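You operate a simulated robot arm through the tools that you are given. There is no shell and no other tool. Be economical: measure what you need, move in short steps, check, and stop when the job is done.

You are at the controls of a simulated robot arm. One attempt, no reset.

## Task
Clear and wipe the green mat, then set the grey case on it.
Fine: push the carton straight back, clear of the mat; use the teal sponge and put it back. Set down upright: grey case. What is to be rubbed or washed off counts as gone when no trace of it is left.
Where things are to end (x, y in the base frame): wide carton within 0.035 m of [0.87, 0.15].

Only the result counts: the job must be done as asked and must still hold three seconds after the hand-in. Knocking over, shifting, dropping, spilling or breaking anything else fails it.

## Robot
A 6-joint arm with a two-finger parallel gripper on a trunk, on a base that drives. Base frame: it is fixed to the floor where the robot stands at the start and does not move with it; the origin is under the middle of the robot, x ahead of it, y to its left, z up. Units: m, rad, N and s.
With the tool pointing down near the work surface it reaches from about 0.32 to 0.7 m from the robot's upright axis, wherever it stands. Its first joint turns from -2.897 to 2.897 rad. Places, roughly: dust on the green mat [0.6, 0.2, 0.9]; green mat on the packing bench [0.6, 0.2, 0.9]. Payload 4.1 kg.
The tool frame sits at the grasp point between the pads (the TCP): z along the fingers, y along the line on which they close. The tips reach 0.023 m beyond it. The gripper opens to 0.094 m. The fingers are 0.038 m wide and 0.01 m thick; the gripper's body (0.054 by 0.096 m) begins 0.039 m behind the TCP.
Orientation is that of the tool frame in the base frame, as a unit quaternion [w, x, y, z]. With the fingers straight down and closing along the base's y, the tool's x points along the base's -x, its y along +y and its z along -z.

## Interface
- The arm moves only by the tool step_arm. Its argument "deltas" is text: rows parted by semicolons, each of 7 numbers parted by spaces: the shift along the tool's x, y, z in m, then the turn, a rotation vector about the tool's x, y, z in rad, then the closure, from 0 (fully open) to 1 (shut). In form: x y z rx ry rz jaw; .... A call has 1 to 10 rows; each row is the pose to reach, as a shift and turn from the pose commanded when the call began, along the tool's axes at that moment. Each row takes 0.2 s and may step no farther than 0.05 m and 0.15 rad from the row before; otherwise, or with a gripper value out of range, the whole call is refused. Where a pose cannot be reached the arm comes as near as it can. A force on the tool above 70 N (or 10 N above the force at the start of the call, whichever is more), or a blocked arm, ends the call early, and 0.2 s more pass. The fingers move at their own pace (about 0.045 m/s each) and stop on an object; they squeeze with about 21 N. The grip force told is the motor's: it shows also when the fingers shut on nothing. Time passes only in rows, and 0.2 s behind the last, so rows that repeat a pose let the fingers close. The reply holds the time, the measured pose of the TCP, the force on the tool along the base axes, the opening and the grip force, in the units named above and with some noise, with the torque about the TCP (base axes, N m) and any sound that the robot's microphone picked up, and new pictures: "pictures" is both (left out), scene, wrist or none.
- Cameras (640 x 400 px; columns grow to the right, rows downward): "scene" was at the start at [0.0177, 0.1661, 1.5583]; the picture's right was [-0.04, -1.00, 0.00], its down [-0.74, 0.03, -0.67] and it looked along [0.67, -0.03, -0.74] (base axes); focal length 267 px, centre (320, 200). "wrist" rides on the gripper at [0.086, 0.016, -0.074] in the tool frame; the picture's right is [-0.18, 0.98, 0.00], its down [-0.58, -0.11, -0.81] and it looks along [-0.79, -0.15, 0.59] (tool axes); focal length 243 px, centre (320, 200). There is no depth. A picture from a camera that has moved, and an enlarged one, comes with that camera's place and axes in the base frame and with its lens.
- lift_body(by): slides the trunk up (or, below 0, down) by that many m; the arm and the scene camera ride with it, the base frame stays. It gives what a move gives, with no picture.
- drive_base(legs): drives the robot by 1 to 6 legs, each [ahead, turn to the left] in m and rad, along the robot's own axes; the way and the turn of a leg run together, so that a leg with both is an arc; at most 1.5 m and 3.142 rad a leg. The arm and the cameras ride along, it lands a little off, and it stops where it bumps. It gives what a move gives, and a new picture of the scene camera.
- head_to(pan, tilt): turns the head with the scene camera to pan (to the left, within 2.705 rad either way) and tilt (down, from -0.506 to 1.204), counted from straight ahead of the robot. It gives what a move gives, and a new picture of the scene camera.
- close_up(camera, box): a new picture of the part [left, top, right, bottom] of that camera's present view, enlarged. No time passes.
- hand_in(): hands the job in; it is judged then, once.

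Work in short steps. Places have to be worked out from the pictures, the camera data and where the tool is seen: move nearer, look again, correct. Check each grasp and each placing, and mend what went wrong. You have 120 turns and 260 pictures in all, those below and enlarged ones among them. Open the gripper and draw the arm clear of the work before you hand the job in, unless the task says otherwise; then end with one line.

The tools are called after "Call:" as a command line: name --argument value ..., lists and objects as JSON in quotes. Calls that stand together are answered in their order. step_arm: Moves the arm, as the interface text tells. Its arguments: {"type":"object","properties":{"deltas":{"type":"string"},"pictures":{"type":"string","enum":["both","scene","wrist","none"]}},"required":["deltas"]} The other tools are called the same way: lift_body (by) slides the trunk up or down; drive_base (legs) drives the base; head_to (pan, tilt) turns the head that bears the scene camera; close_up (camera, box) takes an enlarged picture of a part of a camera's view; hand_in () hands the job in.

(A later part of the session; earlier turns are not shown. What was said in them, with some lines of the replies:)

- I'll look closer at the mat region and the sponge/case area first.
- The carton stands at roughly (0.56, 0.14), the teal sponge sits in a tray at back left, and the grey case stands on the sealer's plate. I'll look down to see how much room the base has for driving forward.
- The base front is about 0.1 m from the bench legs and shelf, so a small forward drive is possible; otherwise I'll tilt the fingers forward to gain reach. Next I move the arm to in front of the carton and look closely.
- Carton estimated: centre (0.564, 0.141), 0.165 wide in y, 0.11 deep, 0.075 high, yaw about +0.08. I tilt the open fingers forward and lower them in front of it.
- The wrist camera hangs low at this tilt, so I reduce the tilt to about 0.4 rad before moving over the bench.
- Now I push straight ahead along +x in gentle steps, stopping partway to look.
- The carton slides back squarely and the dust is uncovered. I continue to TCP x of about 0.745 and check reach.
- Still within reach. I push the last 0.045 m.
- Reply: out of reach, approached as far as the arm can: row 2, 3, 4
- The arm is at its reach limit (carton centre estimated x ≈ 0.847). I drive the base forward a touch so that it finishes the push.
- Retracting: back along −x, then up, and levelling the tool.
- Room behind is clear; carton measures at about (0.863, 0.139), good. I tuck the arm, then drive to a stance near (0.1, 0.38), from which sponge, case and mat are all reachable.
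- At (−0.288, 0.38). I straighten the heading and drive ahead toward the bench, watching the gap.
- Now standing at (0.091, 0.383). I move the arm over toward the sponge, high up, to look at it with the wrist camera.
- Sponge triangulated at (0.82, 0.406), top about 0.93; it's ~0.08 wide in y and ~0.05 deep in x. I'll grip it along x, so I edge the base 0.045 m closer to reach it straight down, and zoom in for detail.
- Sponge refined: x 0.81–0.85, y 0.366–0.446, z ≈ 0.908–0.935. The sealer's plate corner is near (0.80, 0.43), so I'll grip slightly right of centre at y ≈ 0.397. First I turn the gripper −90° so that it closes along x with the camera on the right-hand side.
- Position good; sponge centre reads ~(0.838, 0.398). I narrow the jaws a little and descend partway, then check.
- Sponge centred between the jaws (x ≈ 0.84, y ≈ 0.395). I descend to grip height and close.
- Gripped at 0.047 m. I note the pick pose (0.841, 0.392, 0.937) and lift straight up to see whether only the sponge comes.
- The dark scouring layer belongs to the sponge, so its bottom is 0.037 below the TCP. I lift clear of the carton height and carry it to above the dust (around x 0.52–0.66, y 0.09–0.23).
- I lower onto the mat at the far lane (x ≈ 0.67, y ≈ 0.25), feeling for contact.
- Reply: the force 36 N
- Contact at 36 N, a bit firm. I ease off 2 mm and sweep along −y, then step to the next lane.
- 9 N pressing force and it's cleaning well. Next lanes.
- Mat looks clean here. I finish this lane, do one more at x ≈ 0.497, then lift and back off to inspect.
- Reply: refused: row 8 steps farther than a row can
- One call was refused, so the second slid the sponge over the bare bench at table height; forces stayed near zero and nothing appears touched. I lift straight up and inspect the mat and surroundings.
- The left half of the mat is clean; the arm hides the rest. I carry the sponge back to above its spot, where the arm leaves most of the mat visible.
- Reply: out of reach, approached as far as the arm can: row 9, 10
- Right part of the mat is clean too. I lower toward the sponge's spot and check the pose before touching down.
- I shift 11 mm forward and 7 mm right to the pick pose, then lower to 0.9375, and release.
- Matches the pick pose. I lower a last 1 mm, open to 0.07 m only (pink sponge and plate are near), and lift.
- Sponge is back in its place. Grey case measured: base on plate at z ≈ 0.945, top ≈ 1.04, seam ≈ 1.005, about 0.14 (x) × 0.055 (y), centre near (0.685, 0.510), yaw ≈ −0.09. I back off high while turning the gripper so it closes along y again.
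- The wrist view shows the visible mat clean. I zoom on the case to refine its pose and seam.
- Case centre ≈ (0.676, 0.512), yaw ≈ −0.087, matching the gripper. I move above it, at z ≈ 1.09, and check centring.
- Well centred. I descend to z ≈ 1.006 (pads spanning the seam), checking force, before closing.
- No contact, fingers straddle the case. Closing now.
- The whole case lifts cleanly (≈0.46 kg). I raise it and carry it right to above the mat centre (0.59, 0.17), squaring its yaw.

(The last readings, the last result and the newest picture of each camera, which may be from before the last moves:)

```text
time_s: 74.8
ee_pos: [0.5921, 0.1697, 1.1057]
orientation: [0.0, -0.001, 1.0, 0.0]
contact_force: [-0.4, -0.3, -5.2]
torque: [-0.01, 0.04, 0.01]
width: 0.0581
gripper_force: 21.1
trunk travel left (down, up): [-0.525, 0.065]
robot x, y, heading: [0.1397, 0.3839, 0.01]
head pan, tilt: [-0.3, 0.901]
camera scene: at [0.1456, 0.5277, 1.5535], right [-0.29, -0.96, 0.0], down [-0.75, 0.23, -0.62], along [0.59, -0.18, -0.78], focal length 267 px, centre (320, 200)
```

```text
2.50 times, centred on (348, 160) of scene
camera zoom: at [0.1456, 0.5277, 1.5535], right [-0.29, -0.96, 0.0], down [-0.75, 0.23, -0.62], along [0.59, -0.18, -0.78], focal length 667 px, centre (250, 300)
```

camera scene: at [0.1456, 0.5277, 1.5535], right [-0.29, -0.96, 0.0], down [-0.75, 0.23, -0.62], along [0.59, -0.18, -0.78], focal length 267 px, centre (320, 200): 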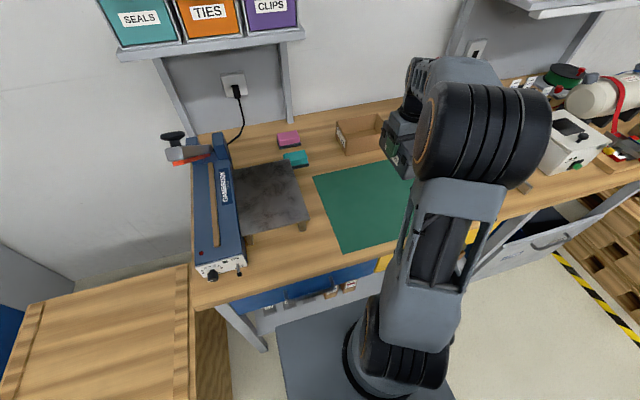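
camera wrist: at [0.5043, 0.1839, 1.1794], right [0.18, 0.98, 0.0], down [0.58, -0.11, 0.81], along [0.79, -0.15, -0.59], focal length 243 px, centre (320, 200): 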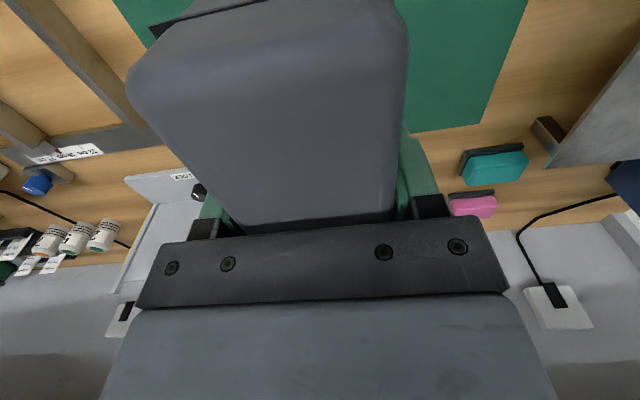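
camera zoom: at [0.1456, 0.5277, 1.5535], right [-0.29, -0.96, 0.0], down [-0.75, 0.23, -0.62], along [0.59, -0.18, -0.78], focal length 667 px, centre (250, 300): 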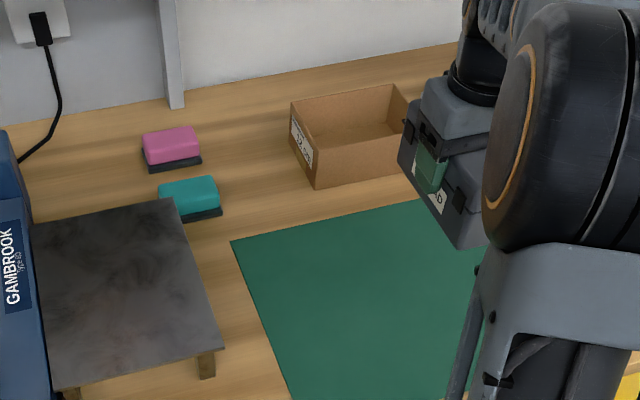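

The left of the mat is clean as well (right side seen clean earlier). I lower the case to just above the mat.

Call:
step_arm --deltas "0 0 0.04 0 0 0 1; 0 0 0.08 0 0 0 1; 0 0 0.115 0 0 0 1; 0 0 0.13 0 0 0 1; 0 0 0.13 0 0 0 1"

Call:
close_up --camera "scene" --box '[300, 80, 476, 240]'

```text
time_s: 76.0
ee_pos: [0.5927, 0.168, 0.9728]
orientation: [0.0, -0.001, 1.0, 0.0]
contact_force: [-0.1, 1.0, -3.9]
torque: [0.0, 0.04, 0.03]
width: 0.0581
gripper_force: 21.2
trunk travel left (down, up): [-0.525, 0.065]
robot x, y, heading: [0.1375, 0.3876, 0.002]
head pan, tilt: [-0.3, 0.901]
camera scene: at [0.1455, 0.5277, 1.5535], right [-0.29, -0.96, 0.0], down [-0.75, 0.23, -0.62], along [0.59, -0.18, -0.78], focal length 267 px, centre (320, 200)
camera wrist: at [0.5062, 0.1849, 1.0475], right [0.18, 0.98, 0.0], down [0.58, -0.11, 0.81], along [0.79, -0.15, -0.59], focal length 243 px, centre (320, 200)
```

scene: 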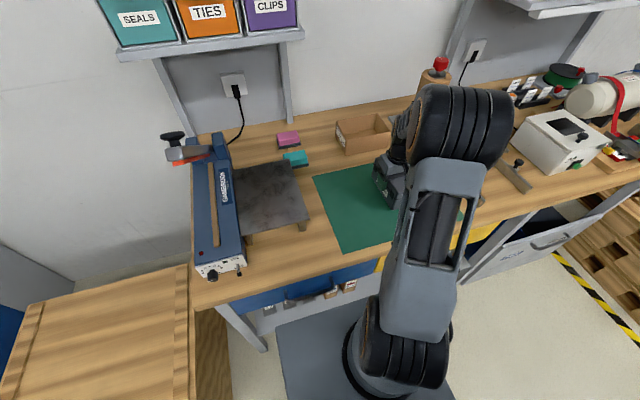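
wrist: 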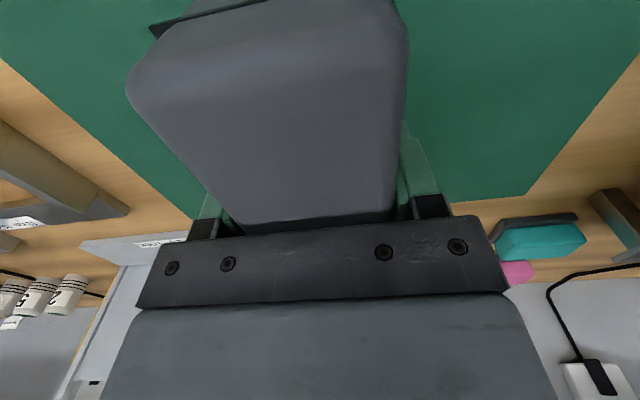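

```text
2.50 times, centred on (388, 160) of scene
camera zoom: at [0.1455, 0.5277, 1.5535], right [-0.29, -0.96, 0.0], down [-0.75, 0.23, -0.62], along [0.59, -0.18, -0.78], focal length 667 px, centre (150, 300)
```

zoom: 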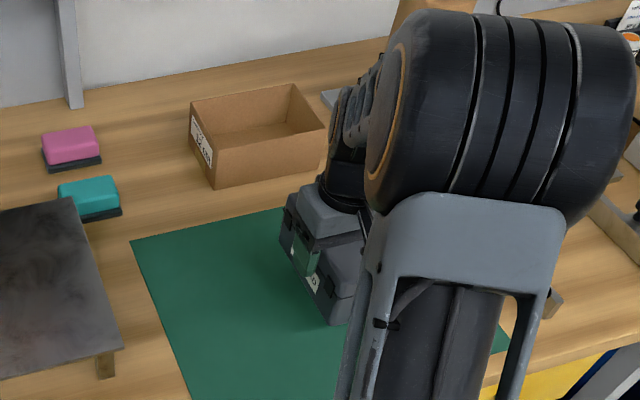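

Nearly down. I lower in small increments watching the force.

Call:
step_arm --deltas "0 0 0.003 0 0 0 1; 0 0 0.006 0 0 0 1; 0 0 0.008 0 0 0 1; 0 0 0.008 0 0 0 1" --pictures "none"

```text
time_s: 77.0
ee_pos: [0.5933, 0.1679, 0.9659]
orientation: [0.0, -0.002, 1.0, 0.0]
contact_force: [-0.7, -0.3, -4.4]
torque: [0.05, 0.02, -0.02]
width: 0.0579
gripper_force: 21.3
trunk travel left (down, up): [-0.525, 0.065]
robot x, y, heading: [0.1328, 0.386, 0.005]
head pan, tilt: [-0.3, 0.901]
```

Call:
step_arm --deltas "0 0 0.0015 0 0 0 1; 0 0 0.003 0 0 0 1; 0 0 0.003 0 0 0 1" --pictures "none"

```text
time_s: 77.8
ee_pos: [0.5909, 0.1691, 0.9643]
orientation: [0.0, 0.0, 1.0, 0.0]
contact_force: [0.1, 0.6, -4.5]
torque: [-0.01, 0.05, -0.01]
width: 0.0581
gripper_force: 21.1
trunk travel left (down, up): [-0.525, 0.065]
robot x, y, heading: [0.14, 0.3819, 0.004]
head pan, tilt: [-0.3, 0.901]
```

Still hanging freely at z ≈ 0.963; I continue down in 1 mm steps.

Call:
step_arm --deltas "0 0 0.0015 0 0 0 1; 0 0 0.003 0 0 0 1; 0 0 0.003 0 0 0 1" --pictures "none"

```text
time_s: 78.6
ee_pos: [0.5944, 0.169, 0.9593]
orientation: [0.0, -0.001, 1.0, 0.0]
contact_force: [0.4, -0.2, -4.0]
torque: [-0.01, 0.03, -0.01]
width: 0.0581
gripper_force: 21.0
trunk travel left (down, up): [-0.525, 0.065]
robot x, y, heading: [0.1356, 0.3839, 0.009]
head pan, tilt: [-0.3, 0.901]
```

Not yet in contact; another 3 mm, with a closer look at the gap.

Call:
step_arm --deltas "0 0 0.0015 0 0 0 1; 0 0 0.003 0 0 0 1; 0 0 0.003 0 0 0 1" --pictures "none"

Call:
close_up --camera "scene" --box '[350, 120, 450, 220]'

```text
time_s: 79.4
ee_pos: [0.5922, 0.1684, 0.958]
orientation: [0.001, 0.0, 1.0, 0.0]
contact_force: [0.2, 0.1, -5.1]
torque: [-0.01, 0.04, 0.0]
width: 0.0578
gripper_force: 21.3
trunk travel left (down, up): [-0.525, 0.065]
robot x, y, heading: [0.1329, 0.3862, 0.003]
head pan, tilt: [-0.3, 0.901]
```

```text
4.00 times, centred on (400, 170) of scene
camera zoom: at [0.1456, 0.5277, 1.5535], right [-0.29, -0.96, 0.0], down [-0.75, 0.23, -0.62], along [0.59, -0.18, -0.78], focal length 1068 px, centre (0, 320)
```

zoom: 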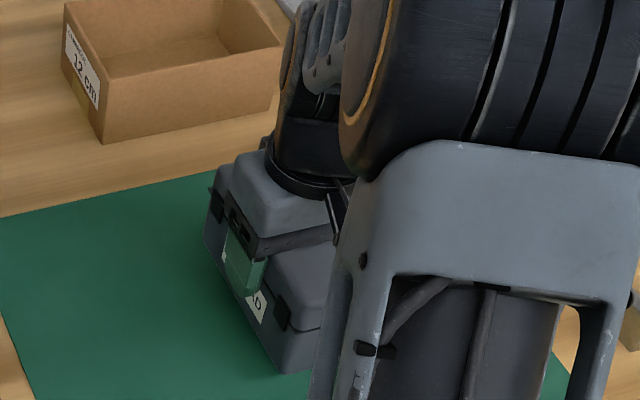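

Looks very close. Continue 3 mm more.

Call:
step_arm --deltas "0 0 0.001 0 0 0 1; 0 0 0.002 0 0 0 1; 0 0 0.003 0 0 0 1; 0 0 0.003 0 0 0 1" --pictures "none"

```text
time_s: 80.4
ee_pos: [0.5937, 0.1681, 0.9533]
orientation: [0.0, -0.001, 1.0, 0.0]
contact_force: [-0.3, -0.4, -3.9]
torque: [0.02, 0.04, 0.01]
width: 0.0582
gripper_force: 20.4
trunk travel left (down, up): [-0.525, 0.065]
robot x, y, heading: [0.1333, 0.3843, 0.007]
head pan, tilt: [-0.3, 0.901]
```

Still free; continuing.

Call:
step_arm --deltas "0 0 0.001 0 0 0 1; 0 0 0.002 0 0 0 1; 0 0 0.003 0 0 0 1; 0 0 0.003 0 0 0 1" --pictures "none"

```text
time_s: 81.4
ee_pos: [0.5931, 0.1695, 0.9507]
orientation: [0.0, -0.001, 1.0, 0.0]
contact_force: [-0.7, 0.0, -4.1]
torque: [0.01, 0.04, -0.02]
width: 0.0578
gripper_force: 21.0
trunk travel left (down, up): [-0.525, 0.065]
robot x, y, heading: [0.1359, 0.3804, 0.002]
head pan, tilt: [-0.3, 0.901]
```

Call:
step_arm --deltas "0 0 0.001 0 0 0 1; 0 0 0.002 0 0 0 1; 0 0 0.003 0 0 0 1; 0 0 0.003 0 0 0 1" --pictures "wrist"

Call:
close_up --camera "scene" --box '[350, 120, 450, 220]'

```text
time_s: 82.4
ee_pos: [0.5924, 0.1706, 0.948]
orientation: [0.001, -0.001, 1.0, 0.0]
contact_force: [0.4, -0.2, -5.4]
torque: [0.01, 0.0, -0.02]
width: 0.0576
gripper_force: 21.1
trunk travel left (down, up): [-0.525, 0.065]
robot x, y, heading: [0.1359, 0.3851, 0.003]
head pan, tilt: [-0.3, 0.901]
camera wrist: at [0.5056, 0.186, 1.0234], right [0.18, 0.98, 0.0], down [0.58, -0.11, 0.81], along [0.79, -0.15, -0.59], focal length 243 px, centre (320, 200)
```

wrist: 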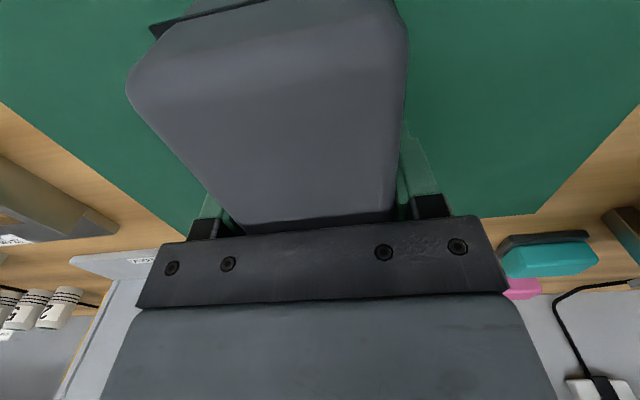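

```text
4.00 times, centred on (400, 170) of scene
camera zoom: at [0.1456, 0.5277, 1.5535], right [-0.29, -0.96, 0.0], down [-0.75, 0.23, -0.62], along [0.59, -0.18, -0.78], focal length 1068 px, centre (0, 320)
```

zoom: 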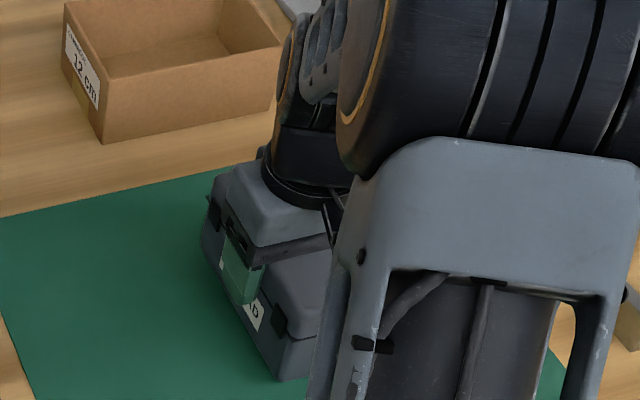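

By triangulation the case bottom is only a few mm above the mat. Continue.

Call:
step_arm --deltas "0 0 0.001 0 0 0 1; 0 0 0.002 0 0 0 1; 0 0 0.003 0 0 0 1; 0 0 0.003 0 0 0 1" --pictures "none"

```text
time_s: 83.4
ee_pos: [0.5917, 0.1686, 0.946]
orientation: [0.0, -0.001, 1.0, 0.0]
contact_force: [0.1, 0.3, -3.7]
torque: [0.0, 0.02, 0.0]
width: 0.058
gripper_force: 20.8
trunk travel left (down, up): [-0.525, 0.065]
robot x, y, heading: [0.1375, 0.386, 0.004]
head pan, tilt: [-0.3, 0.901]
```

Call:
step_arm --deltas "0 0 0.001 0 0 0 1; 0 0 0.002 0 0 0 1; 0 0 0.003 0 0 0 1; 0 0 0.003 0 0 0 1" --pictures "none"

```text
time_s: 84.4
ee_pos: [0.5933, 0.17, 0.9432]
orientation: [0.0, -0.002, 1.0, 0.0]
contact_force: [-0.8, -0.2, -4.2]
torque: [0.0, 0.02, 0.04]
width: 0.0577
gripper_force: 20.7
trunk travel left (down, up): [-0.525, 0.065]
robot x, y, heading: [0.1358, 0.386, -0.001]
head pan, tilt: [-0.3, 0.901]
```

Still only the case's own weight. Continue with small steps.

Call:
step_arm --deltas "0 0 0.001 0 0 0 1; 0 0 0.002 0 0 0 1; 0 0 0.003 0 0 0 1; 0 0 0.003 0 0 0 1" --pictures "none"

Call:
close_up --camera "scene" --box '[350, 120, 450, 220]'

```text
time_s: 85.4
ee_pos: [0.5916, 0.1698, 0.9396]
orientation: [0.0, 0.0, 1.0, 0.0]
contact_force: [-1.0, 0.7, -4.5]
torque: [0.0, -0.01, -0.01]
width: 0.058
gripper_force: 20.8
trunk travel left (down, up): [-0.525, 0.065]
robot x, y, heading: [0.1335, 0.3855, 0.007]
head pan, tilt: [-0.3, 0.901]
```

```text
4.00 times, centred on (400, 170) of scene
camera zoom: at [0.1456, 0.5277, 1.5535], right [-0.29, -0.96, 0.0], down [-0.75, 0.23, -0.62], along [0.59, -0.18, -0.78], focal length 1068 px, centre (0, 320)
```

zoom: 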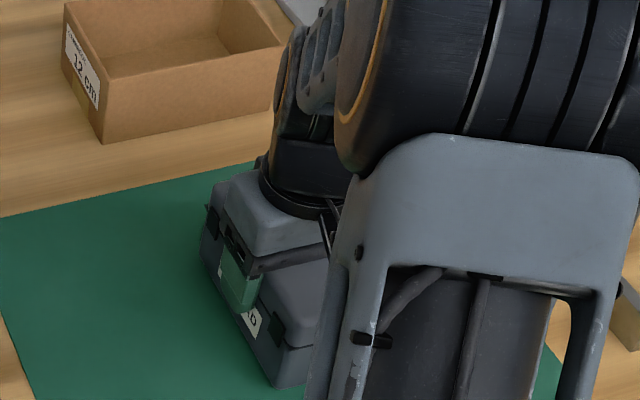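

Close to the mat now. 3 mm more in 1 mm steps.

Call:
step_arm --deltas "0 0 0.001 0 0 0 1; 0 0 0.002 0 0 0 1; 0 0 0.003 0 0 0 1; 0 0 0.003 0 0 0 1" --pictures "none"

```text
time_s: 86.4
ee_pos: [0.5928, 0.1687, 0.9375]
orientation: [0.0, -0.001, 1.0, 0.0]
contact_force: [0.7, 0.8, -3.0]
torque: [-0.04, 0.01, -0.04]
width: 0.0582
gripper_force: 21.3
trunk travel left (down, up): [-0.525, 0.065]
robot x, y, heading: [0.1341, 0.3836, 0.009]
head pan, tilt: [-0.3, 0.901]
```

Call:
step_arm --deltas "0 0 0.001 0 0 0 1; 0 0 0.002 0 0 0 1; 0 0 0.002 0 0 0 1" --pictures "none"

```text
time_s: 87.2
ee_pos: [0.5923, 0.1698, 0.9342]
orientation: [0.001, 0.0, 1.0, 0.0]
contact_force: [0.0, -0.4, -2.9]
torque: [0.05, -0.08, 0.07]
width: 0.0578
gripper_force: 21.0
trunk travel left (down, up): [-0.525, 0.065]
robot x, y, heading: [0.1324, 0.3847, 0.002]
head pan, tilt: [-0.3, 0.901]
```

The load is easing (−3 N), contact is starting. One more millimetre.

Call:
step_arm --deltas "0 0 0.001 0 0 0 1; 0 0 0.001 0 0 0 1" --pictures "wrist"

Call:
close_up --camera "scene" --box '[350, 120, 450, 220]'

```text
time_s: 87.8
ee_pos: [0.5938, 0.1696, 0.9349]
orientation: [0.001, 0.0, 1.0, 0.0]
contact_force: [3.1, 1.0, 6.5]
torque: [0.34, 0.55, -0.15]
width: 0.0582
gripper_force: 21.2
trunk travel left (down, up): [-0.525, 0.065]
robot x, y, heading: [0.134, 0.3857, 0.002]
head pan, tilt: [-0.3, 0.901]
camera wrist: at [0.5055, 0.1863, 1.0096], right [0.18, 0.98, 0.0], down [0.58, -0.11, 0.81], along [0.79, -0.15, -0.59], focal length 243 px, centre (320, 200)
```

wrist: 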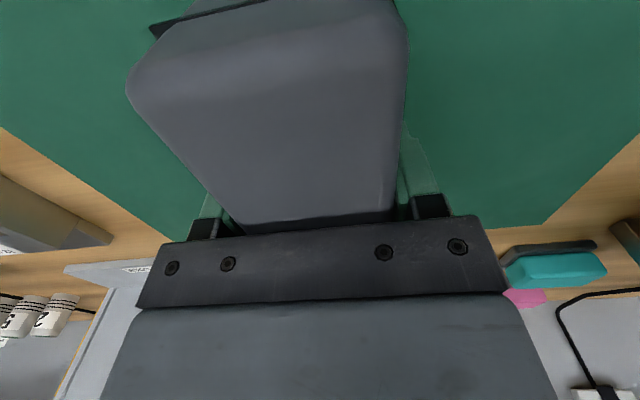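

```text
4.00 times, centred on (400, 170) of scene
camera zoom: at [0.1453, 0.5281, 1.5537], right [-0.29, -0.96, 0.0], down [-0.75, 0.23, -0.62], along [0.59, -0.18, -0.78], focal length 1068 px, centre (0, 320)
```

zoom: 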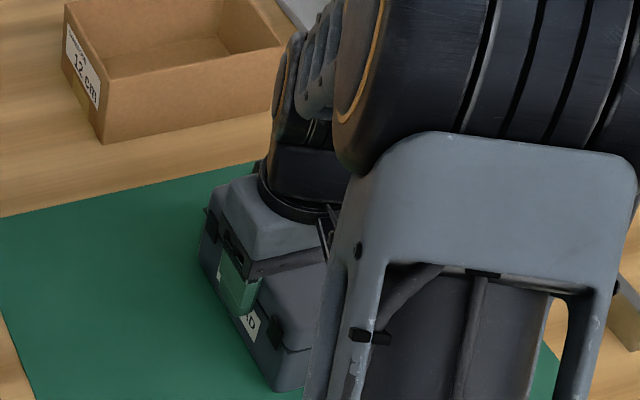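

Contact (6.5 N up). I open the jaws and lift straight up, then draw back.

Call:
step_arm --deltas "0 0 0 0 0 0 0.5; 0 0 0 0 0 0 0; 0 0 0 0 0 0 0; 0 0 0 0 0 0 0; 0 0 -0.03 0 0 0 0; 0 0 -0.07 0 0 0 0; 0 0 -0.11 0 0 0 0; 0 0 -0.15 0 0 0 0; 0.03 0 -0.18 0 0 0 0; 0.06 0 -0.2 0 0 0 0"

Call:
step_arm --deltas "0 0.045 0 0 0 0 0; 0.0 0.09 0 0 0 0 0; 0 0.135 0 0 0 0 0; 0 0.18 0 0 0 0 0; 0 0.225 0 0 0 0 0; 0.03 0.26 0 0 0 0 0; 0.06 0.29 0 0 0 0 0"

Call:
close_up --camera "scene" --box '[250, 80, 490, 260]'

```text
time_s: 90.0
ee_pos: [0.5321, 0.1724, 1.135]
orientation: [0.0, -0.001, 1.0, 0.0]
contact_force: [-0.8, 0.1, -0.4]
torque: [-0.02, -0.02, 0.01]
width: 0.094
gripper_force: 0.0
trunk travel left (down, up): [-0.525, 0.065]
robot x, y, heading: [0.1369, 0.385, 0.001]
head pan, tilt: [-0.3, 0.901]
camera scene: at [0.1446, 0.528, 1.5535], right [-0.29, -0.96, 0.0], down [-0.75, 0.23, -0.62], along [0.59, -0.18, -0.78], focal length 267 px, centre (320, 200)
camera wrist: at [0.4455, 0.1892, 1.2095], right [0.18, 0.98, 0.0], down [0.58, -0.11, 0.81], along [0.79, -0.15, -0.59], focal length 243 px, centre (320, 200)
```

scene: 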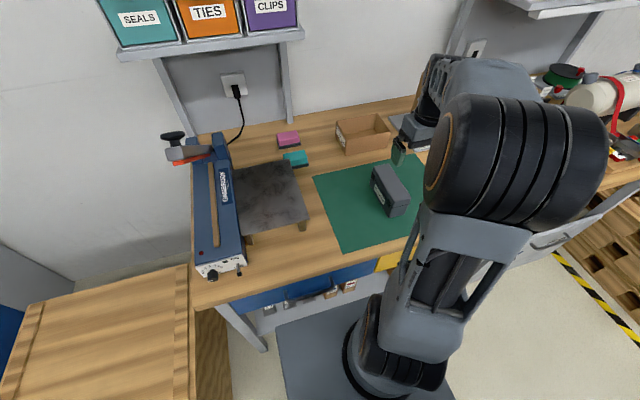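
wrist: 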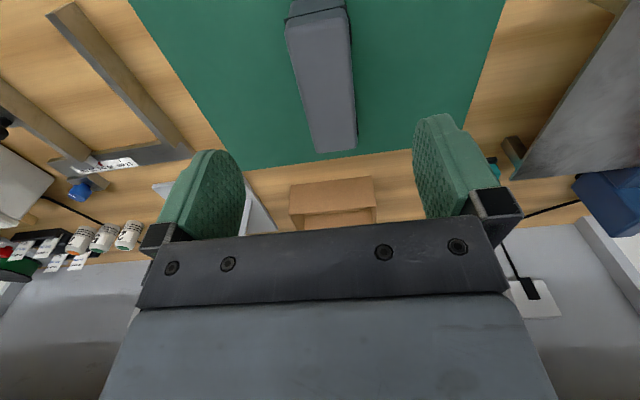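

```text
time_s: 91.6
ee_pos: [0.47, 0.4646, 1.1304]
orientation: [0.0, -0.002, 1.0, 0.0]
contact_force: [0.2, -0.1, -0.1]
torque: [0.01, 0.01, -0.02]
width: 0.0938
gripper_force: 0.0
trunk travel left (down, up): [-0.525, 0.065]
robot x, y, heading: [0.1381, 0.3853, 0.007]
head pan, tilt: [-0.3, 0.901]
camera scene: at [0.1446, 0.528, 1.5535], right [-0.29, -0.96, 0.0], down [-0.75, 0.23, -0.62], along [0.59, -0.18, -0.78], focal length 267 px, centre (320, 200)
camera wrist: at [0.383, 0.4797, 1.2069], right [0.18, 0.98, 0.0], down [0.58, -0.11, 0.81], along [0.79, -0.15, -0.59], focal length 243 px, centre (320, 200)
```

scene: 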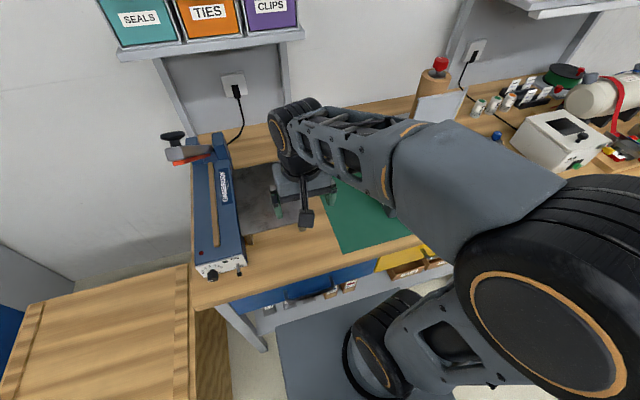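
wrist: 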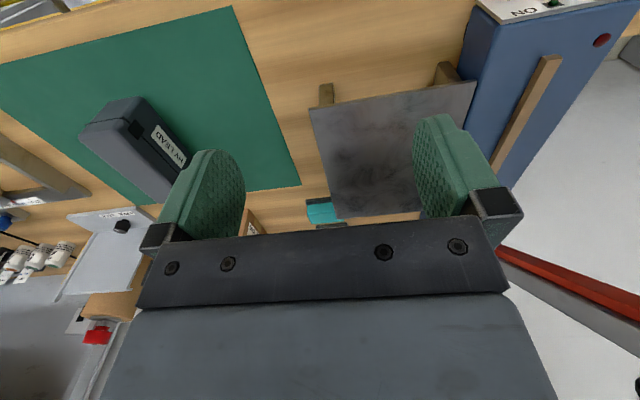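

```text
2.22 times, centred on (370, 170) of scene
camera zoom: at [0.1446, 0.528, 1.5535], right [-0.29, -0.96, 0.0], down [-0.75, 0.23, -0.62], along [0.59, -0.18, -0.78], focal length 593 px, centre (209, 267)
```

zoom: 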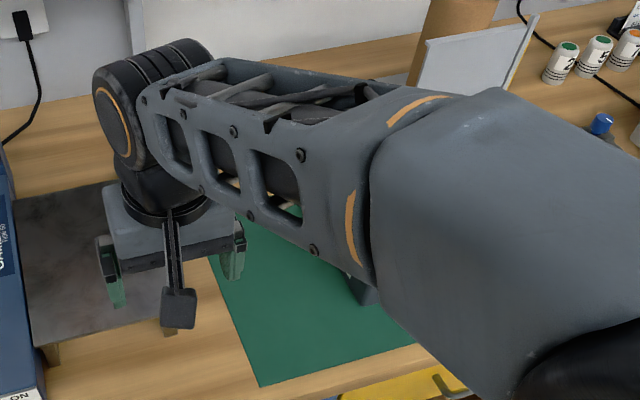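

The case stands upright on the mat. I back the robot off to draw the arm clear and get a full view for the final check.

Call:
drive_base --legs '[[-0.4, 0]]'

Call:
step_arm --deltas "0 0.045 -0.02 0 0 0 0; 0 0.09 -0.04 0 0 0 0; 0 0.135 -0.04 0 0 0 0; 0 0.18 -0.04 0 0 0 0; 0 0.225 -0.04 0 0 0 0; 0.03 0.26 -0.04 0 0 0 0" --pictures "none"

Call:
head_to --pan -0.3 --tilt 0.7

Call:
close_up --camera "scene" --box '[240, 120, 440, 250]'

```text
time_s: 94.0
ee_pos: [0.0776, 0.4581, 1.1319]
orientation: [0.0, 0.006, 1.0, 0.0]
contact_force: [0.7, -0.3, -0.2]
torque: [-0.01, 0.0, -0.02]
width: 0.0939
gripper_force: 0.1
trunk travel left (down, up): [-0.525, 0.065]
robot x, y, heading: [-0.2542, 0.3835, -0.011]
head pan, tilt: [-0.3, 0.901]
camera scene: at [-0.2464, 0.5283, 1.5535], right [-0.3, -0.95, 0.0], down [-0.75, 0.24, -0.62], along [0.59, -0.19, -0.78], focal length 267 px, centre (320, 200)
```

scene: 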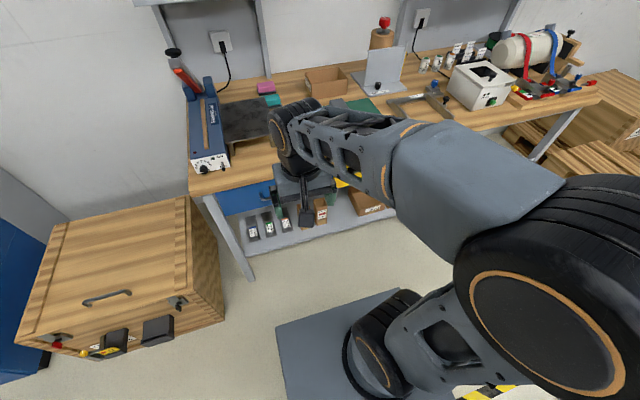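

```text
time_s: 95.5
ee_pos: [0.0501, 0.7148, 1.1671]
orientation: [0.0, 0.006, 1.0, 0.0]
contact_force: [0.7, 0.2, 0.3]
torque: [0.03, 0.0, 0.01]
width: 0.0941
gripper_force: 0.0
trunk travel left (down, up): [-0.525, 0.065]
robot x, y, heading: [-0.2586, 0.3853, -0.009]
head pan, tilt: [-0.3, 0.901]
```

```text
time_s: 96.2
ee_pos: [0.0512, 0.7139, 1.166]
orientation: [0.0, 0.006, 1.0, 0.0]
contact_force: [0.5, 0.2, -0.7]
torque: [-0.01, 0.01, 0.01]
width: 0.094
gripper_force: 0.1
trunk travel left (down, up): [-0.525, 0.065]
robot x, y, heading: [-0.2592, 0.3862, -0.013]
head pan, tilt: [-0.3, 0.7]
camera scene: at [-0.237, 0.5255, 1.5696], right [-0.3, -0.95, 0.0], down [-0.61, 0.2, -0.76], along [0.73, -0.23, -0.64], focal length 267 px, centre (320, 200)
```

scene: 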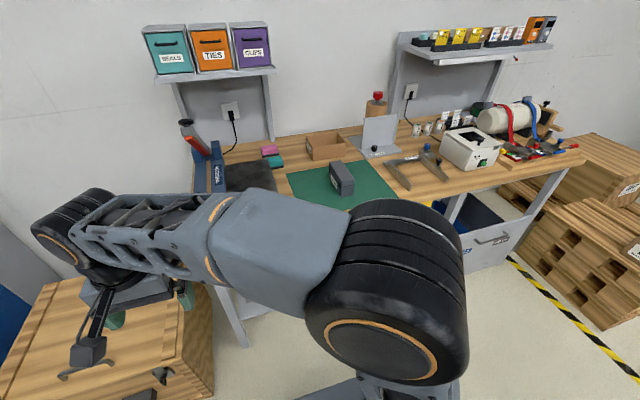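

```text
3.08 times, centred on (340, 185) of scene
camera zoom: at [-0.237, 0.5255, 1.5696], right [-0.3, -0.95, 0.0], down [-0.61, 0.2, -0.76], along [0.73, -0.23, -0.64], focal length 821 px, centre (258, 246)
```

zoom: 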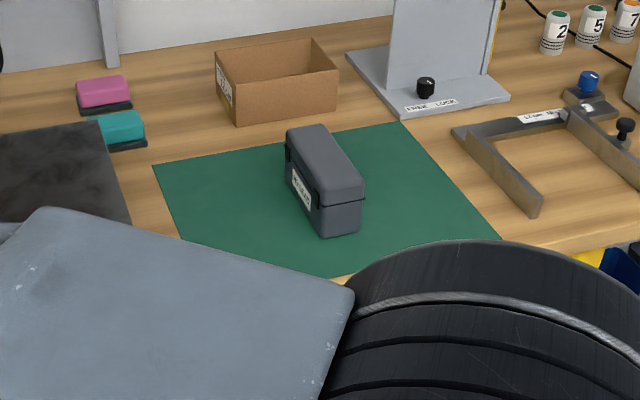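

The mat shows no dust and the case stands upright in its middle. The carton is at about (0.863, 0.138), the sponge is back, the gripper is open and the arm clear, so I hand in.

Call:
hand_in

```text
The job is handed in.
```

I've handed the job in: the carton is pushed back to about (0.863, 0.138), 0.014 m from its target. The mat is wiped with no dust visible, the teal sponge is back in its place, and the grey case stands upright in the middle of the mat.
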